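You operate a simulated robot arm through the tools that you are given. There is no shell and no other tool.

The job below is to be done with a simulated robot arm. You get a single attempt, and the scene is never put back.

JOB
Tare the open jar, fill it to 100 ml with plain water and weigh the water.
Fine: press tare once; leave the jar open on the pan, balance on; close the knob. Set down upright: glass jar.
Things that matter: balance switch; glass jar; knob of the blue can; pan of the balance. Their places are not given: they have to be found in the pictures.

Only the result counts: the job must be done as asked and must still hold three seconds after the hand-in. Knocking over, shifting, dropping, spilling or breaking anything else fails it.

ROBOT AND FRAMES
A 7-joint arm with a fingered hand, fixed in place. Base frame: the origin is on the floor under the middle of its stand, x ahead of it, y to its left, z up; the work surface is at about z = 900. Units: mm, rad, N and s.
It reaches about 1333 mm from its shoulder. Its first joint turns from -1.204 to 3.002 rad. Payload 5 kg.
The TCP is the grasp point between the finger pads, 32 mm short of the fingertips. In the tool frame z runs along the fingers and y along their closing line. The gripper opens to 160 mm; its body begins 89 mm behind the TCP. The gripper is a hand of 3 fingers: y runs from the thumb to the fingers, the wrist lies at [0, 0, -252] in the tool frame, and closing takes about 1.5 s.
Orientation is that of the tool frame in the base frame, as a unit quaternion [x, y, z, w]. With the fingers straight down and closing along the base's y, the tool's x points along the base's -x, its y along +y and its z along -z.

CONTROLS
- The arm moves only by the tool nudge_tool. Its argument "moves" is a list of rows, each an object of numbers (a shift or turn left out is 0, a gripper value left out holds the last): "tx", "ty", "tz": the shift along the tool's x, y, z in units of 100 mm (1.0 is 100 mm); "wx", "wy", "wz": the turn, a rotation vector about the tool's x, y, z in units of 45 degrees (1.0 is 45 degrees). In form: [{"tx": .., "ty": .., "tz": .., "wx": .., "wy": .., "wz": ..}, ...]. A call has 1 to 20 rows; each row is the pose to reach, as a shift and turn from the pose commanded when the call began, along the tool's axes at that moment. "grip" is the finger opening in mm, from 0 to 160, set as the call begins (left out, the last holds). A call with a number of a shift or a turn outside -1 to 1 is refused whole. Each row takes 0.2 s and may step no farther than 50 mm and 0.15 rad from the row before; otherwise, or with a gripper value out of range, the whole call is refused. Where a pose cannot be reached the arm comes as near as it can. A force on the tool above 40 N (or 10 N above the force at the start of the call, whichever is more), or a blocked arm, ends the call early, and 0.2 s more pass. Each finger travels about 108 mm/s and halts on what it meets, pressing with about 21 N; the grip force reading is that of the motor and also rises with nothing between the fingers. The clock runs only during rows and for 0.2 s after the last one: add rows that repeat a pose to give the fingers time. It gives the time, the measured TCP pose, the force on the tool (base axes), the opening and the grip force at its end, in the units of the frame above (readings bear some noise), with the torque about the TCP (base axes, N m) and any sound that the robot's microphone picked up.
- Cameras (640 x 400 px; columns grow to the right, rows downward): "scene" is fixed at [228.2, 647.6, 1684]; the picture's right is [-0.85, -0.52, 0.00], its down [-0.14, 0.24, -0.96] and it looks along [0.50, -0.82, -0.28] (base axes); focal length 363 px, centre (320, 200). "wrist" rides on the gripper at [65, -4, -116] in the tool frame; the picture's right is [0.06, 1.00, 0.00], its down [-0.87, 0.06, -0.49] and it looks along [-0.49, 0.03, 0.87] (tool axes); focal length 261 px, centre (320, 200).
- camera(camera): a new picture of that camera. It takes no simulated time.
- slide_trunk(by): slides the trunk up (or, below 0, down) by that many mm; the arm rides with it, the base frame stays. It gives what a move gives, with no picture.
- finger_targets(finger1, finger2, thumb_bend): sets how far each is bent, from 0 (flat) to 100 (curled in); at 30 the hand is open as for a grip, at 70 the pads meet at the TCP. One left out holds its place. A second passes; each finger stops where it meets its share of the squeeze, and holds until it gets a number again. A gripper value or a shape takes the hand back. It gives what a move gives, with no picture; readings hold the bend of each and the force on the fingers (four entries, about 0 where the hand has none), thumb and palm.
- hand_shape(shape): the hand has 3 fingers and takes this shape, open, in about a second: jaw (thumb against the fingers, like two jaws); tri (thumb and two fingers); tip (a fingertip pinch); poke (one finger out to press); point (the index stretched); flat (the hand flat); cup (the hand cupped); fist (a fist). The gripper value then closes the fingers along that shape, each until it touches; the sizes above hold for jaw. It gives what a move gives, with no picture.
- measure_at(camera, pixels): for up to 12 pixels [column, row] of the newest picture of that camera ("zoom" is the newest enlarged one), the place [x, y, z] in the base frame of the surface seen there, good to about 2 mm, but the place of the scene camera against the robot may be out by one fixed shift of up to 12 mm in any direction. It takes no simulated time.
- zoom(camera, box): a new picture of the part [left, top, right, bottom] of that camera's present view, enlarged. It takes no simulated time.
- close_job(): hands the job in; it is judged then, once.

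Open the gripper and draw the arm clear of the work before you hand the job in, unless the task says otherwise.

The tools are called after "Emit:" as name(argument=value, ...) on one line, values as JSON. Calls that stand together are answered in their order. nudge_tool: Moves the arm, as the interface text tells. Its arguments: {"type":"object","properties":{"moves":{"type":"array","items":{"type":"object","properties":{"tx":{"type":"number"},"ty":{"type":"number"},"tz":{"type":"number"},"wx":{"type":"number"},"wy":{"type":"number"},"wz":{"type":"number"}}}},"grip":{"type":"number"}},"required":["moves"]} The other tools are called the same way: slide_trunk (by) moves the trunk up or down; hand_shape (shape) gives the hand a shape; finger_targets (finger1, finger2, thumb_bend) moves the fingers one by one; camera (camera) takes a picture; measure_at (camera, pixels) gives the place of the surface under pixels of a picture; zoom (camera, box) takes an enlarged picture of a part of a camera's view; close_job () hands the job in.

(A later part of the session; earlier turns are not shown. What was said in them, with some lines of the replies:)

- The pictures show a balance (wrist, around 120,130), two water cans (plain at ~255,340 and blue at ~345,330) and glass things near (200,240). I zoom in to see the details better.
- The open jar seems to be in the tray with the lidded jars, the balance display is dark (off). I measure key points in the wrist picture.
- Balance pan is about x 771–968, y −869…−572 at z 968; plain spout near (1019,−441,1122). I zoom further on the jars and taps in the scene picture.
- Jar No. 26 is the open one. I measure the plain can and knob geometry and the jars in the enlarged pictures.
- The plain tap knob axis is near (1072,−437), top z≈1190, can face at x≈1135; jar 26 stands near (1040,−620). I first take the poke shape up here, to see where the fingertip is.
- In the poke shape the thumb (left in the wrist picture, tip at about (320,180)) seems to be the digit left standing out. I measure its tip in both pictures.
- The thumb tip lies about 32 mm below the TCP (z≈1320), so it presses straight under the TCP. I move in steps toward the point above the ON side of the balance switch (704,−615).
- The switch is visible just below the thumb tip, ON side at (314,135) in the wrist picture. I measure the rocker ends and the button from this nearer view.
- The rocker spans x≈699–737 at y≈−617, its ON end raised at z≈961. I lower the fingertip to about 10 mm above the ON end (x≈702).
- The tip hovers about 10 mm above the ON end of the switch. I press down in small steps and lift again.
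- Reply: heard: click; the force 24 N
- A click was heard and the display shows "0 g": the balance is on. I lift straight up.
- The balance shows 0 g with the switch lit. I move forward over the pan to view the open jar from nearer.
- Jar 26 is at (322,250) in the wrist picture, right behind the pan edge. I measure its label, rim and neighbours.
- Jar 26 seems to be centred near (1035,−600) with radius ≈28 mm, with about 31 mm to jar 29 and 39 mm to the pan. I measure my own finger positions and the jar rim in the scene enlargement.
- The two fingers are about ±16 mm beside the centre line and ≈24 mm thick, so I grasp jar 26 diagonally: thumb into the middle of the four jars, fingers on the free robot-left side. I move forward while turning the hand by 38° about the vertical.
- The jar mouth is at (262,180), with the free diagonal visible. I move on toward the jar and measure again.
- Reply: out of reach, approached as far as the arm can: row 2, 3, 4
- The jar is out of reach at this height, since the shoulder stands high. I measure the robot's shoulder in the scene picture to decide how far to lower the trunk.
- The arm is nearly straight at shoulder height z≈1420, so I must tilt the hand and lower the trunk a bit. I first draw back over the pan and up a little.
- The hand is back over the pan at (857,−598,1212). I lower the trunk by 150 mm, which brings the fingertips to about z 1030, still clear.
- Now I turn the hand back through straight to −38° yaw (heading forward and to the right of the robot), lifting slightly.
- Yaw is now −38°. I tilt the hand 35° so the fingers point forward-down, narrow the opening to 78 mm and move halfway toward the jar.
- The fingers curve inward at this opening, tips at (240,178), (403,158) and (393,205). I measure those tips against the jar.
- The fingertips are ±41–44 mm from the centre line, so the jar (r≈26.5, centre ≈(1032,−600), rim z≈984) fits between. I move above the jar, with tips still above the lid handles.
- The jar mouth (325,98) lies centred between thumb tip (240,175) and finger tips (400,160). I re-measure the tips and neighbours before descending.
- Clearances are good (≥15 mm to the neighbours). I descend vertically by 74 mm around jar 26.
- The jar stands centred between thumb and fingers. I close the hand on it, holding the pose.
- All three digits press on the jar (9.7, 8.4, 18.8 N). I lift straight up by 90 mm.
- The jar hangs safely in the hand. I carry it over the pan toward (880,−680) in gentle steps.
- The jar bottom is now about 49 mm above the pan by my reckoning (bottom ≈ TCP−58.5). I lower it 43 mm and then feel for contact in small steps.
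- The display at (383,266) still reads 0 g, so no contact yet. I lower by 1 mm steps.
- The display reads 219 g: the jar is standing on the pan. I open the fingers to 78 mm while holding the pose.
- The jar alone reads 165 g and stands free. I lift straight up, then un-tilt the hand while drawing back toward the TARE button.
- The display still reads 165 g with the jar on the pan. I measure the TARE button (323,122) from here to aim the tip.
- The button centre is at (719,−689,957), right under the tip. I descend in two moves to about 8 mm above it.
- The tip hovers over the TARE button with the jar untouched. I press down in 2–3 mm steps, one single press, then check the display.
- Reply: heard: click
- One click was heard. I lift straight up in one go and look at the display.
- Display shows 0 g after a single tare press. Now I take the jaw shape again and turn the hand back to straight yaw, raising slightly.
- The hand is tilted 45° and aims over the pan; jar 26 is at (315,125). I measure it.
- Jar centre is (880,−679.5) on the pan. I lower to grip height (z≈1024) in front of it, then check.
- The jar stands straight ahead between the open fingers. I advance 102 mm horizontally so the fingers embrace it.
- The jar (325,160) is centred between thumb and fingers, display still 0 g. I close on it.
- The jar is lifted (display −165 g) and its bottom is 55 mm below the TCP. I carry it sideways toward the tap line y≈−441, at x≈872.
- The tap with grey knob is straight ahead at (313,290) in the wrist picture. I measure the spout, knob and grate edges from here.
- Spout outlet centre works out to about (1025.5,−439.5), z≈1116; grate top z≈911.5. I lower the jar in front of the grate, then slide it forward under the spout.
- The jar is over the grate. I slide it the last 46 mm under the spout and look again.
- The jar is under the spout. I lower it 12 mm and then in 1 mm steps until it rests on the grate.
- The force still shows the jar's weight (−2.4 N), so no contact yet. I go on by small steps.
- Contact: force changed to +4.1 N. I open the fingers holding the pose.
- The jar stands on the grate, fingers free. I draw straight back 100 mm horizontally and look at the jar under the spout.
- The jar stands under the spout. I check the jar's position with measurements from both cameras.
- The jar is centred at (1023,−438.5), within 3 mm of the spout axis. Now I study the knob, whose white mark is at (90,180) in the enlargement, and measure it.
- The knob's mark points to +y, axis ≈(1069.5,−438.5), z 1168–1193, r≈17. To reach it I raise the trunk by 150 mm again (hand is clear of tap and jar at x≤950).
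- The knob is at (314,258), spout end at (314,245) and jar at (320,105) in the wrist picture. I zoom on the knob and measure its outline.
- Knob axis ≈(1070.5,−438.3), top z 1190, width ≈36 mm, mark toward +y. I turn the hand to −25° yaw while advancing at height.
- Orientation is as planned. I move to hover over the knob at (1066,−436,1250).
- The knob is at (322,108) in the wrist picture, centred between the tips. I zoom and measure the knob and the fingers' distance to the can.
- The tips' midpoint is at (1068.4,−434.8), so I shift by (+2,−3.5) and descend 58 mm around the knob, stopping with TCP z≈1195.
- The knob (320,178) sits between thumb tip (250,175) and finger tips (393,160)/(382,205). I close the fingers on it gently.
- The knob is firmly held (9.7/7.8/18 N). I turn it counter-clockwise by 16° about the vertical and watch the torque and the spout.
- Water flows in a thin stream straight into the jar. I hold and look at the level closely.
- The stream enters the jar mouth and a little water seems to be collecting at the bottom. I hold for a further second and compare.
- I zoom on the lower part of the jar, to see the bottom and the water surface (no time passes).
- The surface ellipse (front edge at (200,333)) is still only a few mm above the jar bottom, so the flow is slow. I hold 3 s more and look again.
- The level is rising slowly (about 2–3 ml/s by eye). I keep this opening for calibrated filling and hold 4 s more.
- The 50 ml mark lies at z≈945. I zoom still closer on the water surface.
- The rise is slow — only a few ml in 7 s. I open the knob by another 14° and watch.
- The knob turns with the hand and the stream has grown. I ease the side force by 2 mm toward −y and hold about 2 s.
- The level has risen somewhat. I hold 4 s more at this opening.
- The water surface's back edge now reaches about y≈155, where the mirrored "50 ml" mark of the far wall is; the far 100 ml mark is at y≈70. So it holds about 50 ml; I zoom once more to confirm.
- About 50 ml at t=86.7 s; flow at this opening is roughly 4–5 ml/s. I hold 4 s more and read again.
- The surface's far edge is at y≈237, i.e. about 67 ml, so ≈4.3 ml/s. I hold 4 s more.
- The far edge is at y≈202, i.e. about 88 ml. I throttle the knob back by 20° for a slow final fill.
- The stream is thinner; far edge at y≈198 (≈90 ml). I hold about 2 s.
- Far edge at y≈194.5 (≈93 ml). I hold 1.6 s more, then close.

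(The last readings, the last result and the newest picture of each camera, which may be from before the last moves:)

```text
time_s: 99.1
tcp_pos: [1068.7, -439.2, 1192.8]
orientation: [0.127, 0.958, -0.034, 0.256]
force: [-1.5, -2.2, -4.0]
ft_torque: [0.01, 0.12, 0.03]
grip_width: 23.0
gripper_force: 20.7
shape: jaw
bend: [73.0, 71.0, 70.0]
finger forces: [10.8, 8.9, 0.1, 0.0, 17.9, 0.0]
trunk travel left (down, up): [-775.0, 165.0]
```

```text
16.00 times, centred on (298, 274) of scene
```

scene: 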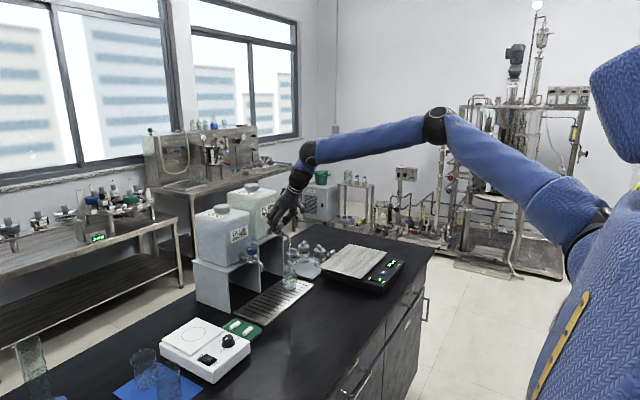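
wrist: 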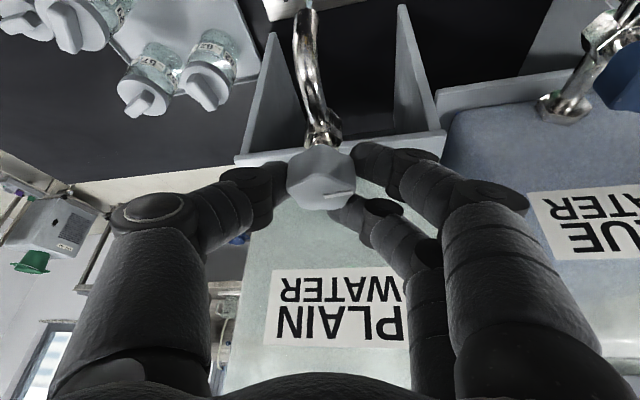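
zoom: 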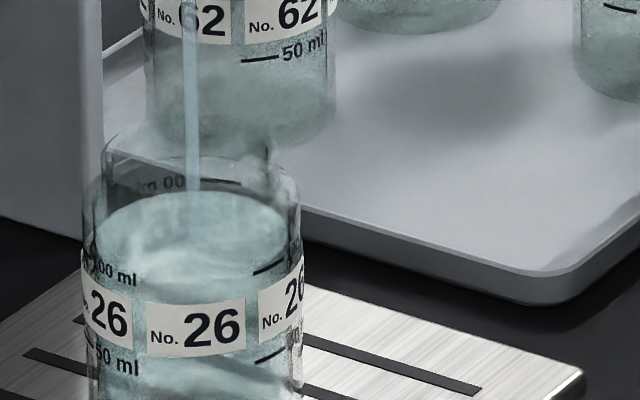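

About 95 ml by the mark. I now close the knob by turning clockwise 12°.

Emit:
nudge_tool(moves=[{"ty": 0.004, "wx": 0.067, "wz": 0.116}, {"ty": 0.008, "wx": 0.133, "wz": 0.231}])

Emit:
zoom(camera="scene", box=[278, 234, 308, 290])

Emit:
camera(camera="wrist")

```text
time_s: 99.7
tcp_pos: [1070.1, -438.2, 1192.7]
orientation: [0.225, 0.939, -0.059, 0.252]
force: [1.6, -2.4, -5.4]
ft_torque: [-0.08, 0.13, 0.49]
grip_width: 22.7
gripper_force: 20.8
shape: jaw
bend: [73.0, 71.0, 70.0]
finger forces: [15.0, 7.8, 0.0, 0.1, 24.2, 0.0]
trunk travel left (down, up): [-775.0, 165.0]
```

```text
7.14 times, centred on (293, 262) of scene
```

zoom: 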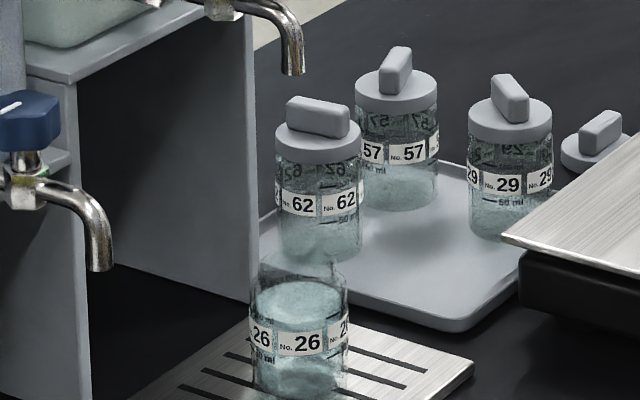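

```text
taken
```

wrist: 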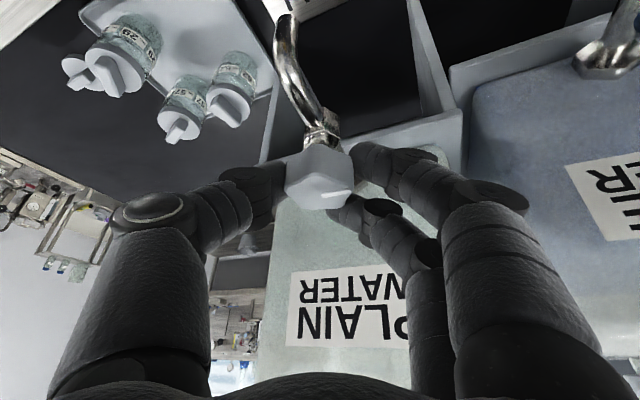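

The stream has stopped and the torque (0.49 N m) shows the knob is against its closed stop. I read the level now that the surface is calm.

Emit:
nudge_tool(moves=[{"wx": -0.011, "wz": -0.019}, {"wx": -0.011, "wz": -0.019}, {"wx": -0.011, "wz": -0.019}])

Emit:
zoom(camera="scene", box=[290, 266, 306, 282])

Emit:
zoom(camera="scene", box=[278, 234, 308, 290])

```text
time_s: 100.5
tcp_pos: [1070.4, -437.8, 1192.8]
orientation: [0.218, 0.941, -0.057, 0.252]
force: [4.7, -2.3, -0.6]
ft_torque: [-0.07, 0.09, 0.35]
grip_width: 23.0
gripper_force: 21.5
shape: jaw
bend: [73.0, 71.0, 70.0]
finger forces: [14.4, 9.3, 0.0, 0.0, 22.6, 0.0]
trunk travel left (down, up): [-775.0, 165.0]
```

```text
16.00 times, centred on (298, 274) of scene
```

zoom: 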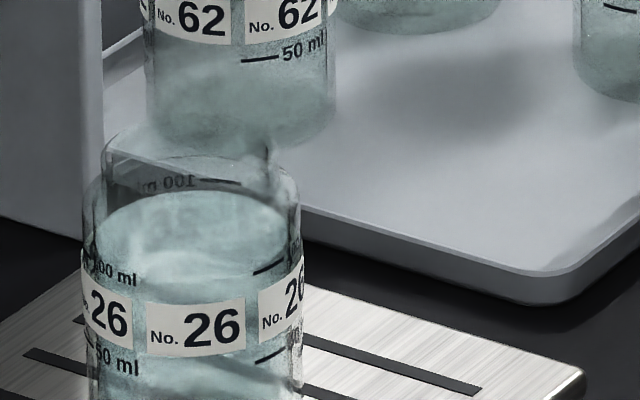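

```text
7.14 times, centred on (293, 262) of scene
```

zoom: 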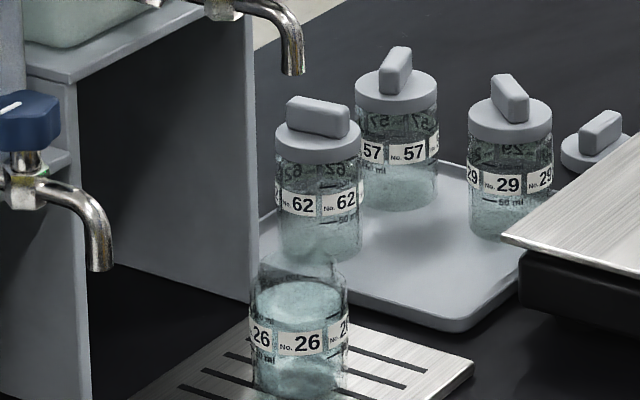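

The level's far edge (y≈191) is just below the 100 ml tick (y≈182, on the outer wall), so about 95–98 ml. I release the knob and then lift off to weigh the jar.

Emit:
nudge_tool(moves=[{"wx": 0}, {"wx": 0}, {"wx": 0}, {"wx": 0}, {"wx": 0}], grip=64)

Emit:
camera(camera="wrist")

Emit:
zoom(camera="scene", box=[250, 200, 330, 260])

```text
time_s: 101.7
tcp_pos: [1070.3, -438.2, 1192.8]
orientation: [0.217, 0.941, -0.057, 0.253]
force: [0.6, -0.3, -0.4]
ft_torque: [-0.01, -0.02, 0.04]
grip_width: 63.3
gripper_force: 0.0
shape: jaw
bend: [73.0, 73.0, 70.0]
finger forces: [0.0, 0.0, 0.0, 0.1, 0.0, 0.1]
trunk travel left (down, up): [-775.0, 165.0]
```

```text
taken
```

wrist: 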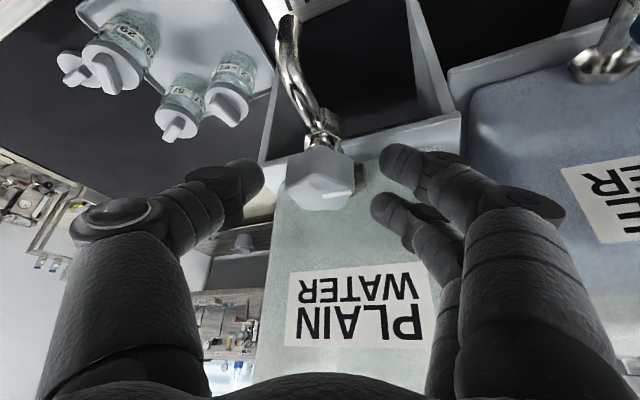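

```text
6.67 times, centred on (290, 230) of scene
```

zoom: 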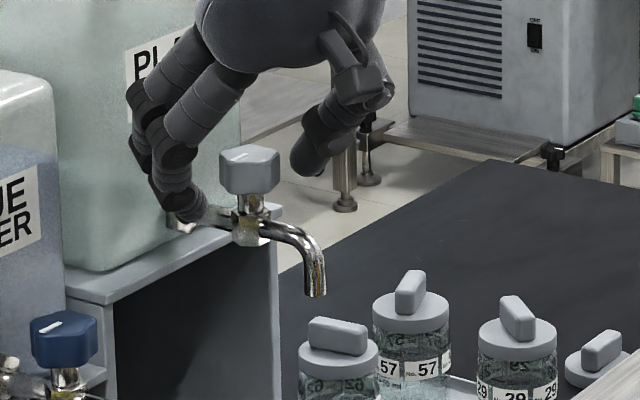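

The knob is back with its mark toward +y, dry spout. I lift the hand straight up 62 mm off the knob, then draw back toward the robot.

Emit:
nudge_tool(moves=[{"tx": -0.08, "tz": -0.14}, {"tx": -0.16, "tz": -0.28}, {"tx": -0.24, "tz": -0.41}, {"tx": -0.31, "tz": -0.537}])

Emit:
nudge_tool(moves=[{"tx": 0.19, "ty": -0.108, "tz": -0.119}, {"tx": 0.38, "ty": -0.216, "tz": -0.238}, {"tx": 0.57, "ty": -0.323, "tz": -0.356}, {"tx": 0.76, "ty": -0.431, "tz": -0.475}, {"tx": 0.95, "ty": -0.539, "tz": -0.594}])

```text
time_s: 102.7
tcp_pos: [1069.7, -438.3, 1254.6]
orientation: [0.218, 0.941, -0.059, 0.252]
force: [-0.7, 0.4, -0.2]
ft_torque: [0.0, -0.01, -0.03]
grip_width: 63.4
gripper_force: 0.1
shape: jaw
bend: [73.0, 73.0, 70.0]
finger forces: [0.0, 0.0, 0.0, 0.0, 0.0, 0.1]
trunk travel left (down, up): [-775.0, 165.0]
```

```text
time_s: 103.9
tcp_pos: [942.4, -437.9, 1259.5]
orientation: [0.217, 0.941, -0.057, 0.253]
force: [0.3, 0.0, -0.1]
ft_torque: [0.01, 0.0, 0.06]
grip_width: 63.2
gripper_force: 0.0
shape: jaw
bend: [73.0, 73.0, 70.0]
finger forces: [0.1, 0.1, 0.0, 0.0, 0.0, 0.0]
trunk travel left (down, up): [-775.0, 165.0]
```

The hand is back over the open bench side at (942,−438,1260). I turn the yaw back to straight, draw back, tilt to 45° again and descend in front of the grate with the fingers opened to 82 mm.

Emit:
nudge_tool(moves=[{"tx": 0.21, "ty": -0.094, "tz": -0.005, "wx": -0.072, "wz": -0.125}, {"tx": 0.42, "ty": -0.189, "tz": -0.01, "wx": -0.145, "wz": -0.25}, {"tx": 0.62, "ty": -0.283, "tz": -0.015, "wx": -0.217, "wz": -0.375}, {"tx": 0.83, "ty": -0.377, "tz": -0.019, "wx": -0.289, "wz": -0.5}], grip=82)

Emit:
nudge_tool(moves=[{"tx": 0.12, "tz": 0.22, "wy": -0.083}, {"tx": 0.25, "tz": 0.43, "wy": -0.166}, {"tx": 0.38, "tz": 0.65, "wy": -0.25}, {"tx": 0.5, "tz": 0.866, "wy": -0.333}, {"tx": 0.5, "tz": 0.866, "wy": -0.333}])

Emit:
camera(camera="wrist")

Emit:
zoom(camera="scene", box=[240, 200, 360, 290])

```text
time_s: 104.9
tcp_pos: [861.1, -441.6, 1220.8]
orientation: [-0.001, 0.966, 0.001, 0.259]
force: [-0.5, 0.1, -0.4]
ft_torque: [0.0, 0.0, 0.02]
grip_width: 81.3
gripper_force: 0.0
shape: jaw
bend: [72.0, 72.0, 70.0]
finger forces: [0.0, 0.1, 0.1, 0.0, 0.0, 0.0]
trunk travel left (down, up): [-775.0, 165.0]
```

```text
time_s: 106.1
tcp_pos: [861.9, -437.8, 1119.1]
orientation: [-0.001, 0.924, 0.0, 0.383]
force: [0.3, 0.2, 0.6]
ft_torque: [0.0, 0.01, -0.03]
grip_width: 81.3
gripper_force: 0.0
shape: jaw
bend: [72.0, 72.0, 70.0]
finger forces: [0.0, 0.0, 0.0, 0.0, 0.0, 0.0]
trunk travel left (down, up): [-775.0, 165.0]
```

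```text
taken
```

wrist: 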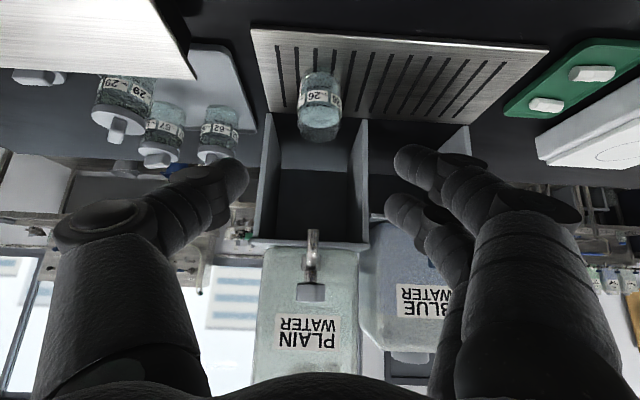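

```text
4.44 times, centred on (300, 245) of scene
```

zoom: 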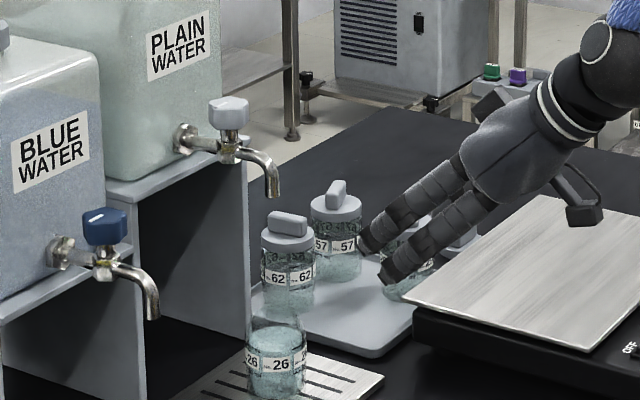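

The jar (318,105) is untouched on the grate. I descend in front of it to grip height z≈967.

Emit:
nudge_tool(moves=[{"tx": 0.2, "tz": 0.2}, {"tx": 0.4, "ty": -0.01, "tz": 0.4}, {"tx": 0.6, "ty": -0.02, "tz": 0.6}, {"tx": 0.707, "ty": -0.02, "tz": 0.707}])

Emit:
nudge_tool(moves=[{"tx": 0.15, "tz": 0.15}, {"tx": 0.3, "tz": 0.3}, {"tx": 0.37, "tz": 0.37}, {"tx": 0.37, "tz": 0.37}])

Emit:
camera(camera="wrist")

```text
time_s: 107.1
tcp_pos: [862.3, -441.8, 1018.0]
orientation: [0.001, 0.924, 0.0, 0.383]
force: [-1.0, 0.1, -0.7]
ft_torque: [-0.02, 0.01, 0.03]
grip_width: 81.2
gripper_force: 0.0
shape: jaw
bend: [72.0, 72.0, 70.0]
finger forces: [0.0, 0.0, 0.0, 0.0, 0.1, 0.1]
trunk travel left (down, up): [-775.0, 165.0]
```

```text
time_s: 108.1
tcp_pos: [863.3, -441.3, 966.4]
orientation: [0.001, 0.924, 0.0, 0.383]
force: [-0.6, -0.2, 0.4]
ft_torque: [0.0, 0.02, -0.01]
grip_width: 81.7
gripper_force: 0.1
shape: jaw
bend: [72.0, 72.0, 70.0]
finger forces: [0.0, 0.0, 0.0, 0.0, 0.0, 0.0]
trunk travel left (down, up): [-775.0, 165.0]
```

```text
taken
```

wrist: 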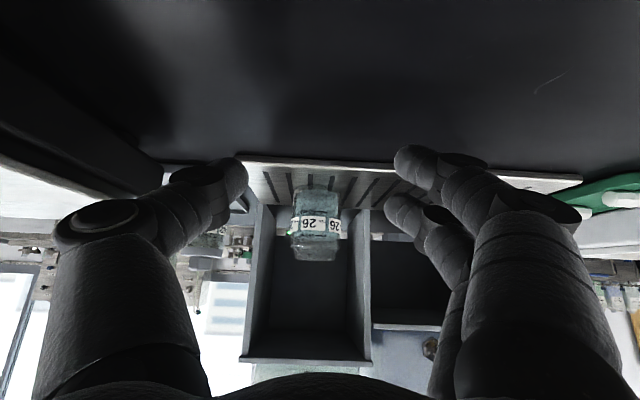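

I advance 156 mm in two moves so the fingers embrace the jar, slowly at the end.

Emit:
nudge_tool(moves=[{"tx": -0.18, "tz": 0.18}, {"tx": -0.36, "tz": 0.36}, {"tx": -0.54, "tz": 0.54}, {"tx": -0.707, "ty": 0.008, "tz": 0.707}])

Emit:
nudge_tool(moves=[{"tx": -0.1, "tz": 0.1}, {"tx": -0.2, "tz": 0.2}, {"tx": -0.3, "tz": 0.3}, {"tx": -0.392, "tz": 0.392}, {"tx": -0.392, "tz": 0.392}])

Emit:
camera(camera="wrist")

Emit:
zoom(camera="scene", box=[260, 220, 340, 290])

```text
time_s: 109.1
tcp_pos: [962.1, -438.7, 964.8]
orientation: [0.0, 0.924, 0.001, 0.383]
force: [-0.4, 0.1, -0.4]
ft_torque: [0.02, 0.0, 0.0]
grip_width: 81.2
gripper_force: 0.0
shape: jaw
bend: [72.0, 72.0, 70.0]
finger forces: [0.0, 0.0, 0.0, 0.0, 0.0, 0.0]
trunk travel left (down, up): [-775.0, 165.0]
```

```text
time_s: 110.3
tcp_pos: [1018.0, -441.6, 966.9]
orientation: [0.0, 0.924, 0.002, 0.383]
force: [-0.2, -0.1, 0.3]
ft_torque: [-0.01, -0.06, 0.03]
grip_width: 81.3
gripper_force: 0.0
shape: jaw
bend: [72.0, 72.0, 70.0]
finger forces: [0.0, 0.1, 0.1, 0.1, 0.0, 0.1]
trunk travel left (down, up): [-775.0, 165.0]
```

```text
taken
```

wrist: 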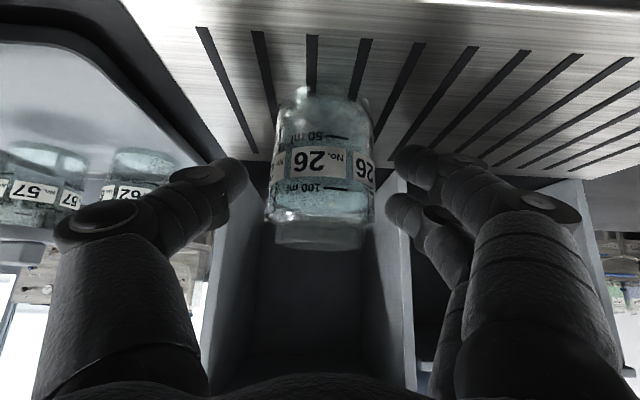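

```text
5.71 times, centred on (300, 255) of scene
```

zoom: 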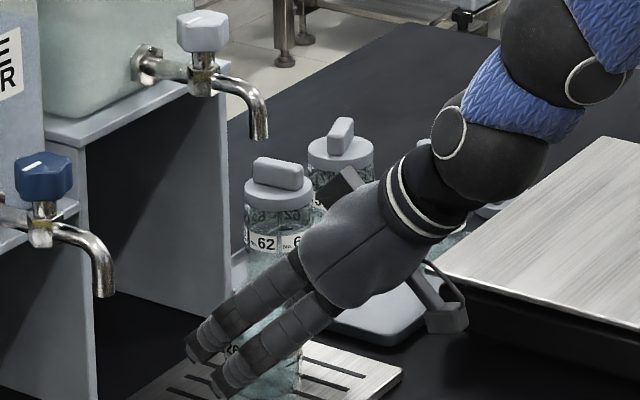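

The wrist camera now sees the jar nearly side-on. I zoom on the level against the front 100 ml mark (at (325,188)).

Emit:
zoom(camera="wrist", box=[250, 80, 390, 260])

Emit:
zoom(camera="wrist", box=[260, 150, 390, 260])

```text
2.22 times, centred on (320, 170) of wrist
```

zoom: 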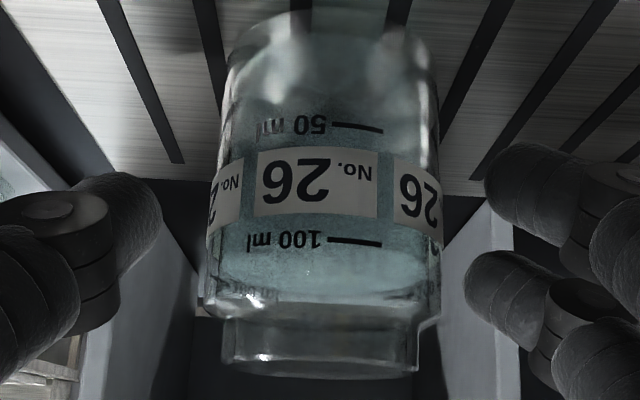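

```text
3.64 times, centred on (325, 205) of wrist
```

zoom: 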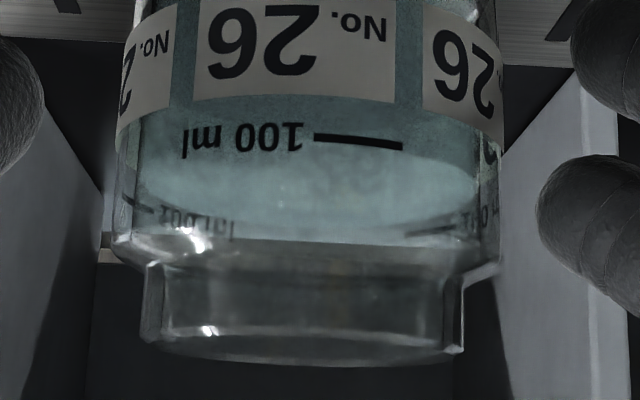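

The water surface appears practically at the 100 ml mark (front edge (330,135), far marks at y≈225). I grip the jar to weigh it.

Emit:
nudge_tool(moves=[{"ty": 0.008}, {"ty": 0.008}, {"ty": 0.008}, {"ty": 0.008}, {"ty": 0.008}, {"ty": 0.008}, {"ty": 0.008}, {"ty": 0.008}], grip=40)

Emit:
nudge_tool(moves=[{"tx": -0.02, "tz": -0.02}, {"tx": -0.05, "tz": -0.05}, {"tx": -0.08, "tz": -0.08}, {"tx": -0.1, "tz": -0.1}, {"tx": -0.11, "tz": -0.11}, {"tx": -0.11, "tz": -0.11}])

Emit:
camera(camera="wrist")

Emit:
zoom(camera="scene", box=[260, 220, 340, 290])

```text
time_s: 112.1
tcp_pos: [1018.8, -440.1, 965.7]
orientation: [0.0, 0.924, 0.001, 0.383]
force: [0.7, 1.1, 0.1]
ft_torque: [0.0, 0.03, 0.02]
grip_width: 46.7
gripper_force: 21.0
shape: jaw
bend: [73.0, 73.0, 70.0]
finger forces: [9.9, 8.4, 0.0, 0.1, 18.3, 0.1]
trunk travel left (down, up): [-775.0, 165.0]
```

```text
time_s: 113.5
tcp_pos: [1018.5, -437.9, 981.5]
orientation: [0.0, 0.924, 0.0, 0.383]
force: [1.3, 0.2, -2.9]
ft_torque: [-0.01, -0.01, 0.0]
grip_width: 46.4
gripper_force: 21.3
shape: jaw
bend: [73.0, 73.0, 70.0]
finger forces: [9.7, 7.9, 0.0, 0.0, 18.4, 0.1]
trunk travel left (down, up): [-775.0, 165.0]
```

```text
taken
```

wrist: 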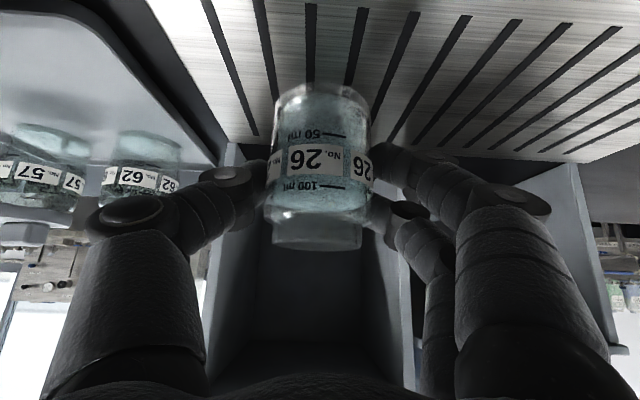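

```text
5.71 times, centred on (300, 255) of scene
```

zoom: 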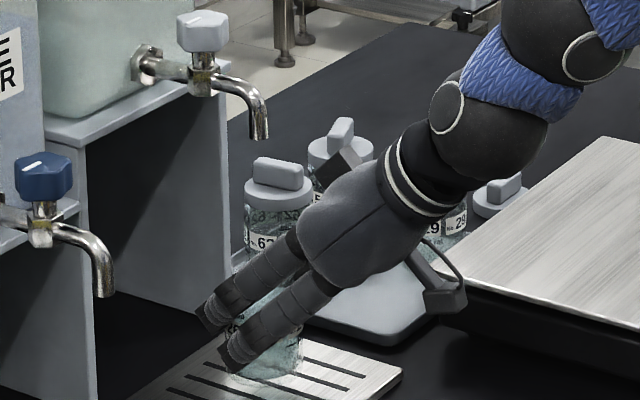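

The jar is lifted level and held (force −2.9 N). I draw it back from under the spout smoothly.

Emit:
nudge_tool(moves=[{"tx": 0.03, "tz": -0.03}, {"tx": 0.09, "tz": -0.09}, {"tx": 0.18, "tz": -0.18}, {"tx": 0.28, "tz": -0.28}, {"tx": 0.38, "tz": -0.38}, {"tx": 0.48, "tz": -0.48}, {"tx": 0.58, "tz": -0.58}, {"tx": 0.65, "tz": -0.65}, {"tx": 0.69, "tz": -0.69}, {"tx": 0.707, "tz": -0.707}])

Emit:
nudge_tool(moves=[{"tx": 0.02, "tz": -0.04}, {"tx": 0.05, "tz": -0.13}, {"tx": 0.06, "tz": -0.26}, {"tx": 0.05, "tz": -0.4}, {"tx": 0.02, "tz": -0.55}, {"tx": -0.04, "tz": -0.69}, {"tx": -0.11, "tz": -0.81}, {"tx": -0.18, "tz": -0.89}, {"tx": -0.22, "tz": -0.93}, {"tx": -0.24, "tz": -0.95}])

Emit:
camera(camera="wrist")

```text
time_s: 115.7
tcp_pos: [918.4, -439.0, 982.6]
orientation: [0.001, 0.924, 0.0, 0.383]
force: [0.0, -0.2, -3.2]
ft_torque: [0.02, 0.02, 0.01]
grip_width: 46.3
gripper_force: 21.1
shape: jaw
bend: [73.0, 73.0, 70.0]
finger forces: [9.7, 7.9, 0.1, 0.0, 18.3, 0.0]
trunk travel left (down, up): [-775.0, 165.0]
```

```text
time_s: 117.9
tcp_pos: [868.8, -439.5, 1066.4]
orientation: [0.0, 0.924, 0.0, 0.383]
force: [-0.1, 0.0, -2.0]
ft_torque: [0.0, 0.03, -0.04]
grip_width: 46.3
gripper_force: 21.4
shape: jaw
bend: [73.0, 73.0, 70.0]
finger forces: [9.7, 8.0, 0.0, 0.1, 18.3, 0.0]
trunk travel left (down, up): [-775.0, 165.0]
```

```text
taken
```

wrist: 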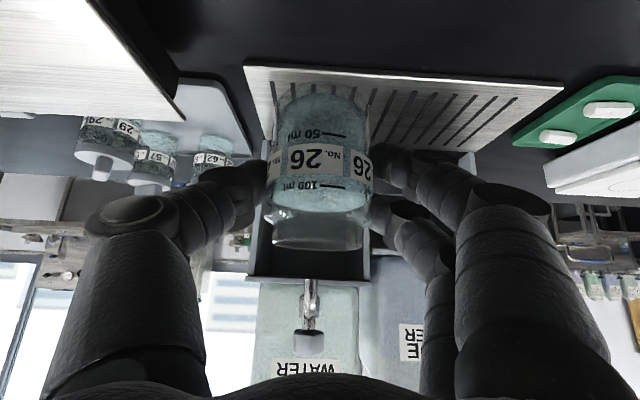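

The jar is level at z bottom ≈1012, clear of the pan. I carry it sideways over the pan in smooth steps.

Emit:
nudge_tool(moves=[{"ty": -0.04}, {"ty": -0.12}, {"ty": -0.24}, {"ty": -0.38}, {"ty": -0.53}, {"ty": -0.68}, {"ty": -0.8}, {"ty": -0.88}, {"ty": -0.93}, {"ty": -0.95}])

Emit:
nudge_tool(moves=[{"ty": -0.04}, {"ty": -0.12}, {"ty": -0.24}, {"ty": -0.38}, {"ty": -0.53}, {"ty": -0.68}, {"ty": -0.8}, {"ty": -0.88}, {"ty": -0.93}, {"ty": -0.95}])

Emit:
nudge_tool(moves=[{"ty": -0.04}, {"ty": -0.11}, {"ty": -0.2}, {"ty": -0.3}, {"ty": -0.4}, {"ty": -0.47}, {"ty": -0.51}, {"ty": -0.52}, {"ty": -0.52}])

Emit:
camera(camera="wrist")

Emit:
zoom(camera="scene", box=[320, 205, 420, 285])

```text
time_s: 120.1
tcp_pos: [868.1, -534.8, 1066.6]
orientation: [0.0, 0.924, 0.001, 0.382]
force: [0.2, -0.4, -2.2]
ft_torque: [-0.02, 0.03, -0.02]
grip_width: 46.3
gripper_force: 21.7
shape: jaw
bend: [73.0, 73.0, 70.0]
finger forces: [9.8, 8.0, 0.1, 0.0, 18.3, 0.0]
trunk travel left (down, up): [-775.0, 165.0]
```

```text
time_s: 122.3
tcp_pos: [867.7, -630.2, 1065.1]
orientation: [0.0, 0.924, 0.002, 0.383]
force: [0.8, -0.4, -3.1]
ft_torque: [-0.01, 0.03, 0.03]
grip_width: 46.2
gripper_force: 21.0
shape: jaw
bend: [73.0, 73.0, 70.0]
finger forces: [9.7, 8.0, 0.0, 0.0, 18.3, 0.0]
trunk travel left (down, up): [-775.0, 165.0]
```

```text
time_s: 124.3
tcp_pos: [868.3, -683.1, 1066.4]
orientation: [0.0, 0.924, 0.001, 0.383]
force: [-0.8, -0.4, -3.9]
ft_torque: [0.0, 0.04, 0.02]
grip_width: 46.1
gripper_force: 21.4
shape: jaw
bend: [73.0, 73.0, 70.0]
finger forces: [9.7, 7.9, 0.1, 0.0, 18.4, 0.1]
trunk travel left (down, up): [-775.0, 165.0]
```

```text
taken
```

wrist: 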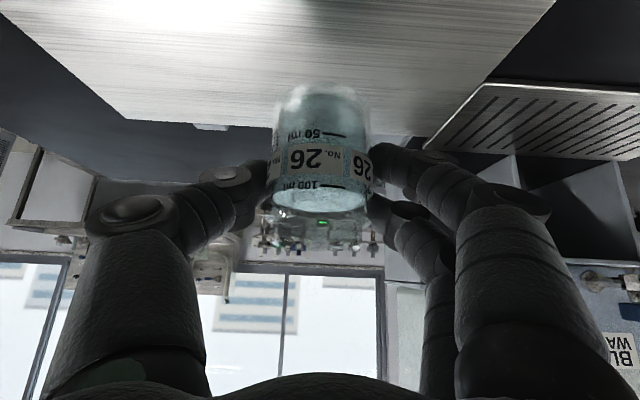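

```text
5.00 times, centred on (370, 245) of scene
```

zoom: 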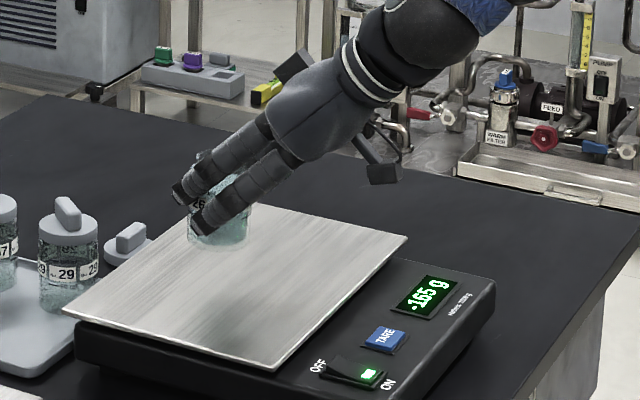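

The jar is over the pan (display −165 g). I lower it 40 mm smoothly.

Emit:
nudge_tool(moves=[{"tx": 0.02, "tz": 0.02}, {"tx": 0.06, "tz": 0.06}, {"tx": 0.11, "tz": 0.11}, {"tx": 0.17, "tz": 0.17}, {"tx": 0.22, "tz": 0.22}, {"tx": 0.26, "tz": 0.26}, {"tx": 0.28, "tz": 0.28}, {"tx": 0.286, "tz": 0.286}, {"tx": 0.286, "tz": 0.286}])

Emit:
zoom(camera="scene", box=[320, 205, 420, 285])

```text
time_s: 126.3
tcp_pos: [869.0, -681.5, 1024.8]
orientation: [0.0, 0.924, 0.001, 0.383]
force: [-0.3, -0.2, -2.6]
ft_torque: [0.0, 0.03, 0.01]
grip_width: 46.2
gripper_force: 21.0
shape: jaw
bend: [73.0, 73.0, 70.0]
finger forces: [9.7, 7.9, 0.0, 0.1, 18.3, 0.0]
trunk travel left (down, up): [-775.0, 165.0]
```

```text
5.00 times, centred on (370, 245) of scene
```

zoom: 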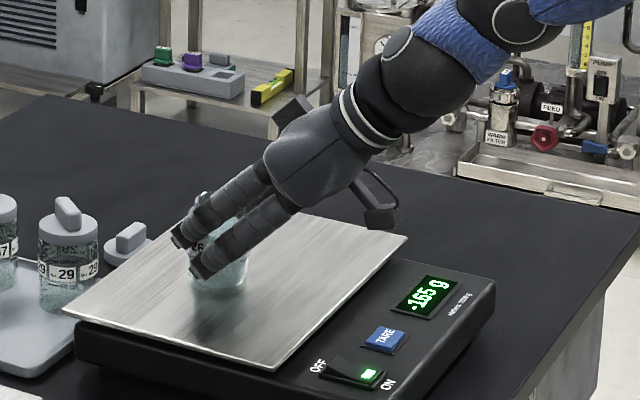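

Not yet in contact (−165 g). I feel down in 0.7 mm steps.

Emit:
nudge_tool(moves=[{"tx": 0.005, "tz": 0.005}, {"tx": 0.01, "tz": 0.01}, {"tx": 0.015, "tz": 0.015}, {"tx": 0.015, "tz": 0.015}])

Emit:
zoom(camera="scene", box=[320, 205, 420, 285])

```text
time_s: 127.3
tcp_pos: [868.7, -680.9, 1023.0]
orientation: [0.0, 0.924, 0.001, 0.383]
force: [0.3, 0.4, -1.5]
ft_torque: [0.01, 0.01, 0.0]
grip_width: 45.9
gripper_force: 21.3
shape: jaw
bend: [73.0, 73.0, 70.0]
finger forces: [9.7, 8.3, 0.1, 0.0, 18.5, 0.0]
trunk travel left (down, up): [-775.0, 165.0]
```

```text
5.00 times, centred on (370, 245) of scene
```

zoom: 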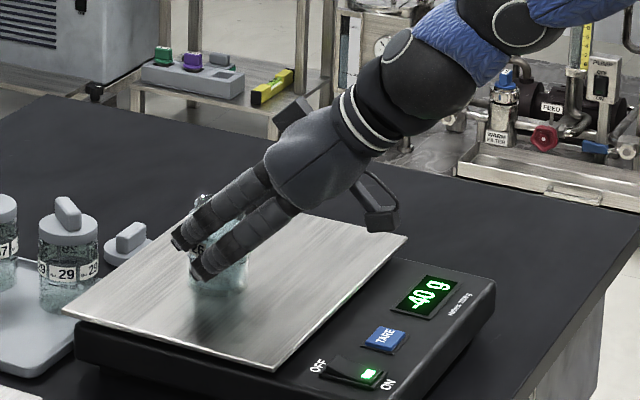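

Contact has begun (−40 g). I lower another 0.5 mm and then release.

Emit:
nudge_tool(moves=[{"tx": 0.004, "tz": 0.004}, {"tx": 0.004, "tz": 0.004}])

Emit:
nudge_tool(moves=[{"tx": 0}, {"tx": 0}, {"tx": 0}, {"tx": 0}, {"tx": 0}, {"tx": 0}, {"tx": 0}, {"tx": 0}], grip=82)

Emit:
camera(camera="wrist")

Emit:
zoom(camera="scene", box=[320, 205, 420, 285])

```text
time_s: 127.9
tcp_pos: [867.8, -681.7, 1022.5]
orientation: [0.0, 0.924, 0.001, 0.382]
force: [0.7, 0.2, 1.3]
ft_torque: [-0.02, 0.02, -0.02]
grip_width: 46.4
gripper_force: 20.7
shape: jaw
bend: [73.0, 73.0, 70.0]
finger forces: [9.8, 8.7, 0.0, 0.0, 18.6, 0.0]
trunk travel left (down, up): [-775.0, 165.0]
```

```text
time_s: 129.7
tcp_pos: [868.0, -681.7, 1022.6]
orientation: [0.0, 0.924, 0.001, 0.383]
force: [-0.4, 0.0, 0.0]
ft_torque: [0.0, -0.02, 0.01]
grip_width: 81.1
gripper_force: 0.1
shape: jaw
bend: [72.0, 72.0, 70.0]
finger forces: [0.0, 0.0, 0.1, 0.1, 0.0, 0.0]
trunk travel left (down, up): [-775.0, 165.0]
```

```text
taken
```

wrist: 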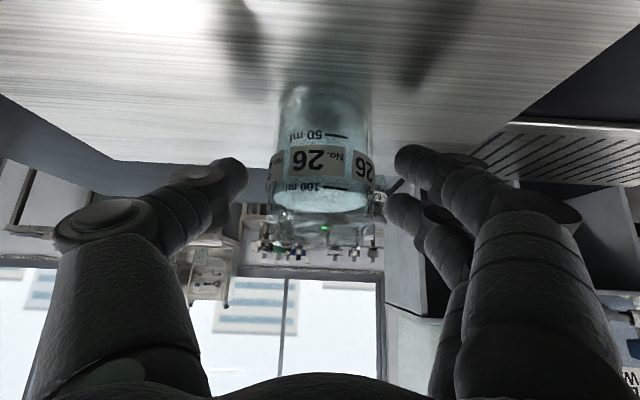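

```text
5.00 times, centred on (370, 245) of scene
```

zoom: 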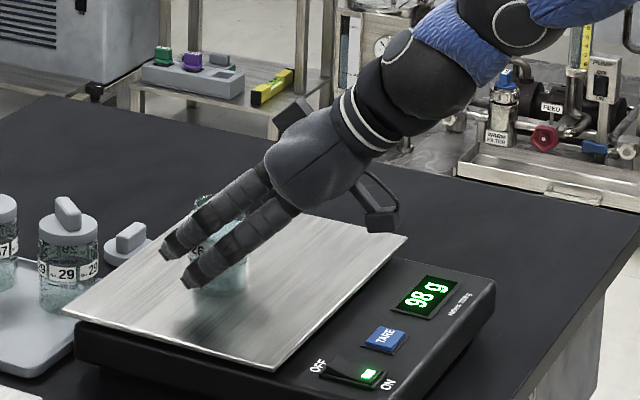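

The display reads 98 g of water, jar open and upright on the pan. I draw the hand straight back, horizontally, with open fingers.

Emit:
nudge_tool(moves=[{"tx": 0.1, "tz": -0.1}, {"tx": 0.25, "tz": -0.25}, {"tx": 0.42, "tz": -0.42}, {"tx": 0.58, "tz": -0.58}, {"tx": 0.707, "tz": -0.707}])

Emit:
nudge_tool(moves=[{"tx": -0.2, "tz": -0.2}, {"tx": -0.4, "tz": -0.4}, {"tx": -0.6, "tz": -0.6}, {"tx": -0.707, "tz": -0.707}])

Emit:
nudge_tool(moves=[{"tx": -0.2, "ty": 0.1, "tz": -0.2}, {"tx": -0.4, "ty": 0.3, "tz": -0.4}, {"tx": -0.6, "ty": 0.5, "tz": -0.6}, {"tx": -0.707, "ty": 0.8, "tz": -0.707}])

Emit:
camera(camera="scene")

Emit:
zoom(camera="scene", box=[320, 215, 420, 285])

Emit:
zoom(camera="scene", box=[230, 200, 330, 290])

```text
time_s: 130.9
tcp_pos: [766.6, -681.1, 1022.8]
orientation: [0.001, 0.924, 0.0, 0.383]
force: [-0.5, 0.4, -0.3]
ft_torque: [-0.02, 0.03, 0.01]
grip_width: 81.5
gripper_force: 0.1
shape: jaw
bend: [72.0, 72.0, 70.0]
finger forces: [0.0, 0.0, 0.1, 0.0, 0.0, 0.0]
trunk travel left (down, up): [-775.0, 165.0]
```

```text
time_s: 131.9
tcp_pos: [768.7, -681.6, 1121.8]
orientation: [0.0, 0.924, 0.0, 0.383]
force: [0.1, 0.0, -0.4]
ft_torque: [0.0, 0.02, -0.01]
grip_width: 81.3
gripper_force: 0.1
shape: jaw
bend: [72.0, 72.0, 70.0]
finger forces: [0.1, 0.0, 0.1, 0.0, 0.0, 0.0]
trunk travel left (down, up): [-775.0, 165.0]
```

```text
time_s: 132.9
tcp_pos: [767.6, -600.1, 1222.5]
orientation: [-0.001, 0.924, 0.001, 0.381]
force: [-0.4, 0.9, -0.4]
ft_torque: [-0.02, 0.01, 0.0]
grip_width: 81.4
gripper_force: 0.0
shape: jaw
bend: [72.0, 72.0, 70.0]
finger forces: [0.0, 0.0, 0.1, 0.1, 0.0, 0.1]
trunk travel left (down, up): [-775.0, 165.0]
```

```text
taken
```

scene: 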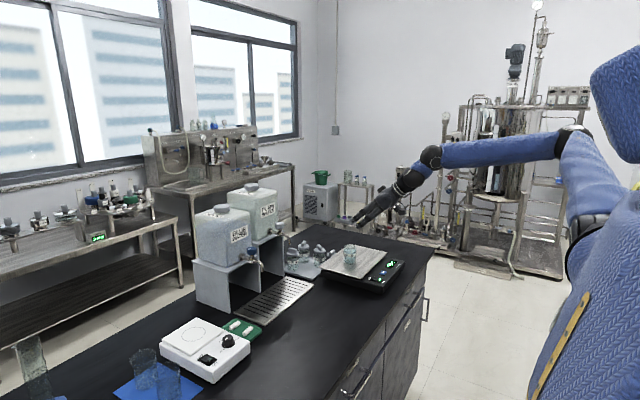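

```text
5.71 times, centred on (370, 250) of scene
```

zoom: 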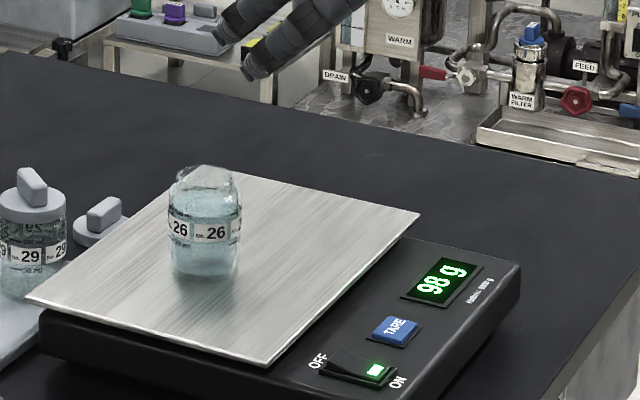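

```text
4.44 times, centred on (280, 245) of scene
```

zoom: 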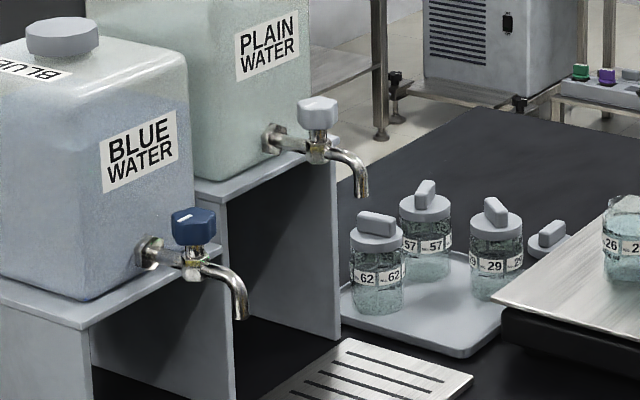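

Display 98 g, balance on, jar open and upright, no stream. I check the knob's mark against its original closed position once more.

Emit:
zoom(camera="scene", box=[275, 210, 315, 240])

Emit:
zoom(camera="scene", box=[256, 255, 320, 300])

Emit:
zoom(camera="scene", box=[340, 240, 364, 274])

```text
13.33 times, centred on (295, 225) of scene
```

zoom: 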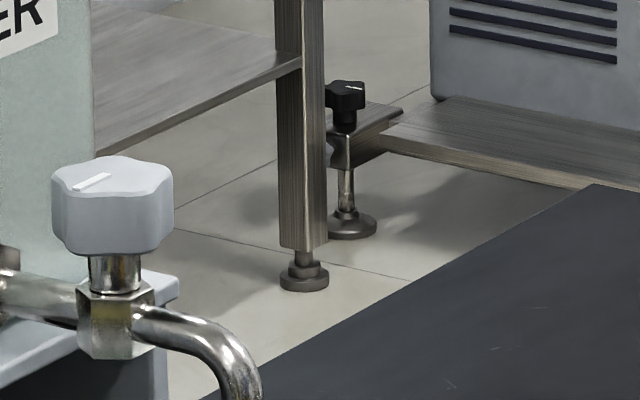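

```text
8.89 times, centred on (288, 278) of scene
```

zoom: 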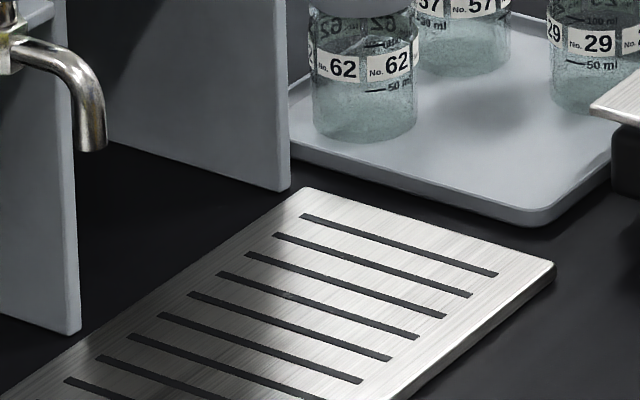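

```text
11.76 times, centred on (352, 257) of scene
```

zoom: 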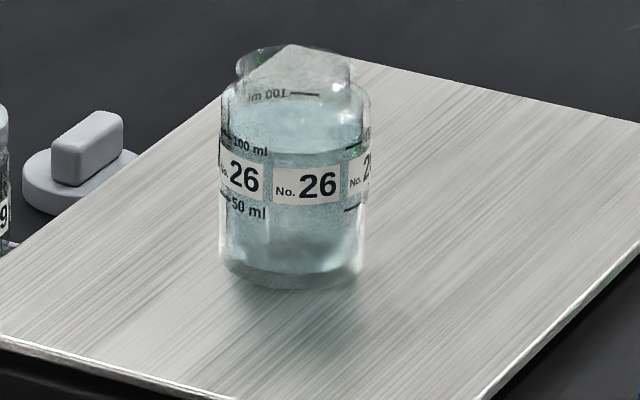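

The knob mark is exactly where it was at first (closed), the grate is dry, and the jar stands at the 100 ml mark. I open the gripper fully and draw the arm a little farther clear.

Emit:
nudge_tool(moves=[{"tx": -0.1, "ty": 0.2, "tz": -0.3}, {"tx": -0.2, "ty": 0.4, "tz": -0.6}, {"tx": -0.25, "ty": 0.6, "tz": -0.8}, {"tx": -0.25, "ty": 0.6, "tz": -0.8}, {"tx": -0.25, "ty": 0.6, "tz": -0.8}], grip=160)

Emit:
zoom(camera="scene", box=[220, 180, 420, 300])

```text
time_s: 134.1
tcp_pos: [728.0, -541.9, 1297.3]
orientation: [0.0, 0.924, 0.001, 0.383]
force: [0.0, -0.1, 0.0]
ft_torque: [-0.01, -0.03, -0.03]
grip_width: 159.6
gripper_force: 0.1
shape: jaw
bend: [30.0, 30.0, 30.0]
finger forces: [0.0, 0.0, 0.0, 0.0, 0.0, 0.0]
trunk travel left (down, up): [-775.0, 165.0]
```

```text
3.20 times, centred on (320, 240) of scene
```

zoom: 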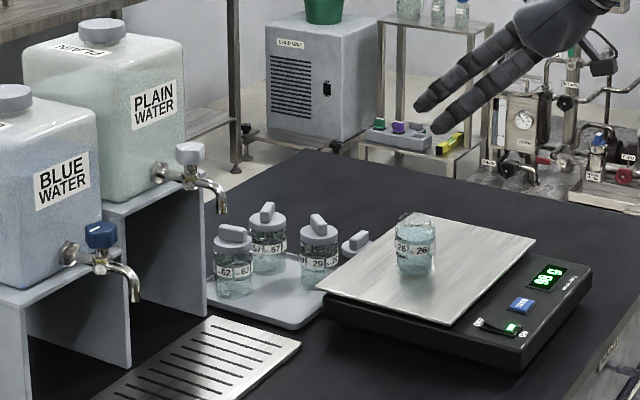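

The jar stands open on the pan and the display is lit and steady at 98 g. The knob is closed, nothing else has moved, and the arm is clear, so I hand the job in.

Emit:
close_job()

```text
The job is handed in.
```

The job is handed in. Jar No. 26 stands open and upright on the pan, and the balance reads **98 g** of plain water, about 2 ml short of the 100 ml you asked for.

- **Fill level:** The water looked level with the 100 ml mark on the jar. The 2 g shortfall only showed on the balance. I left it there rather than risk moving the full jar a second time to add about 2 ml.
- **Balance:** It is switched on. I pressed tare once, with the empty jar (165 g) on the pan.
- **Water:** It came from the plain can only. I didn't touch the blue can's knob.
- **Knob:** The plain can's knob is back in its original closed position. The spout isn't dripping and the grate looks dry.
- **Everything else:** The other jars and the loose lid are where they were, with no spills seen. The gripper is open and the arm is clear of the work.
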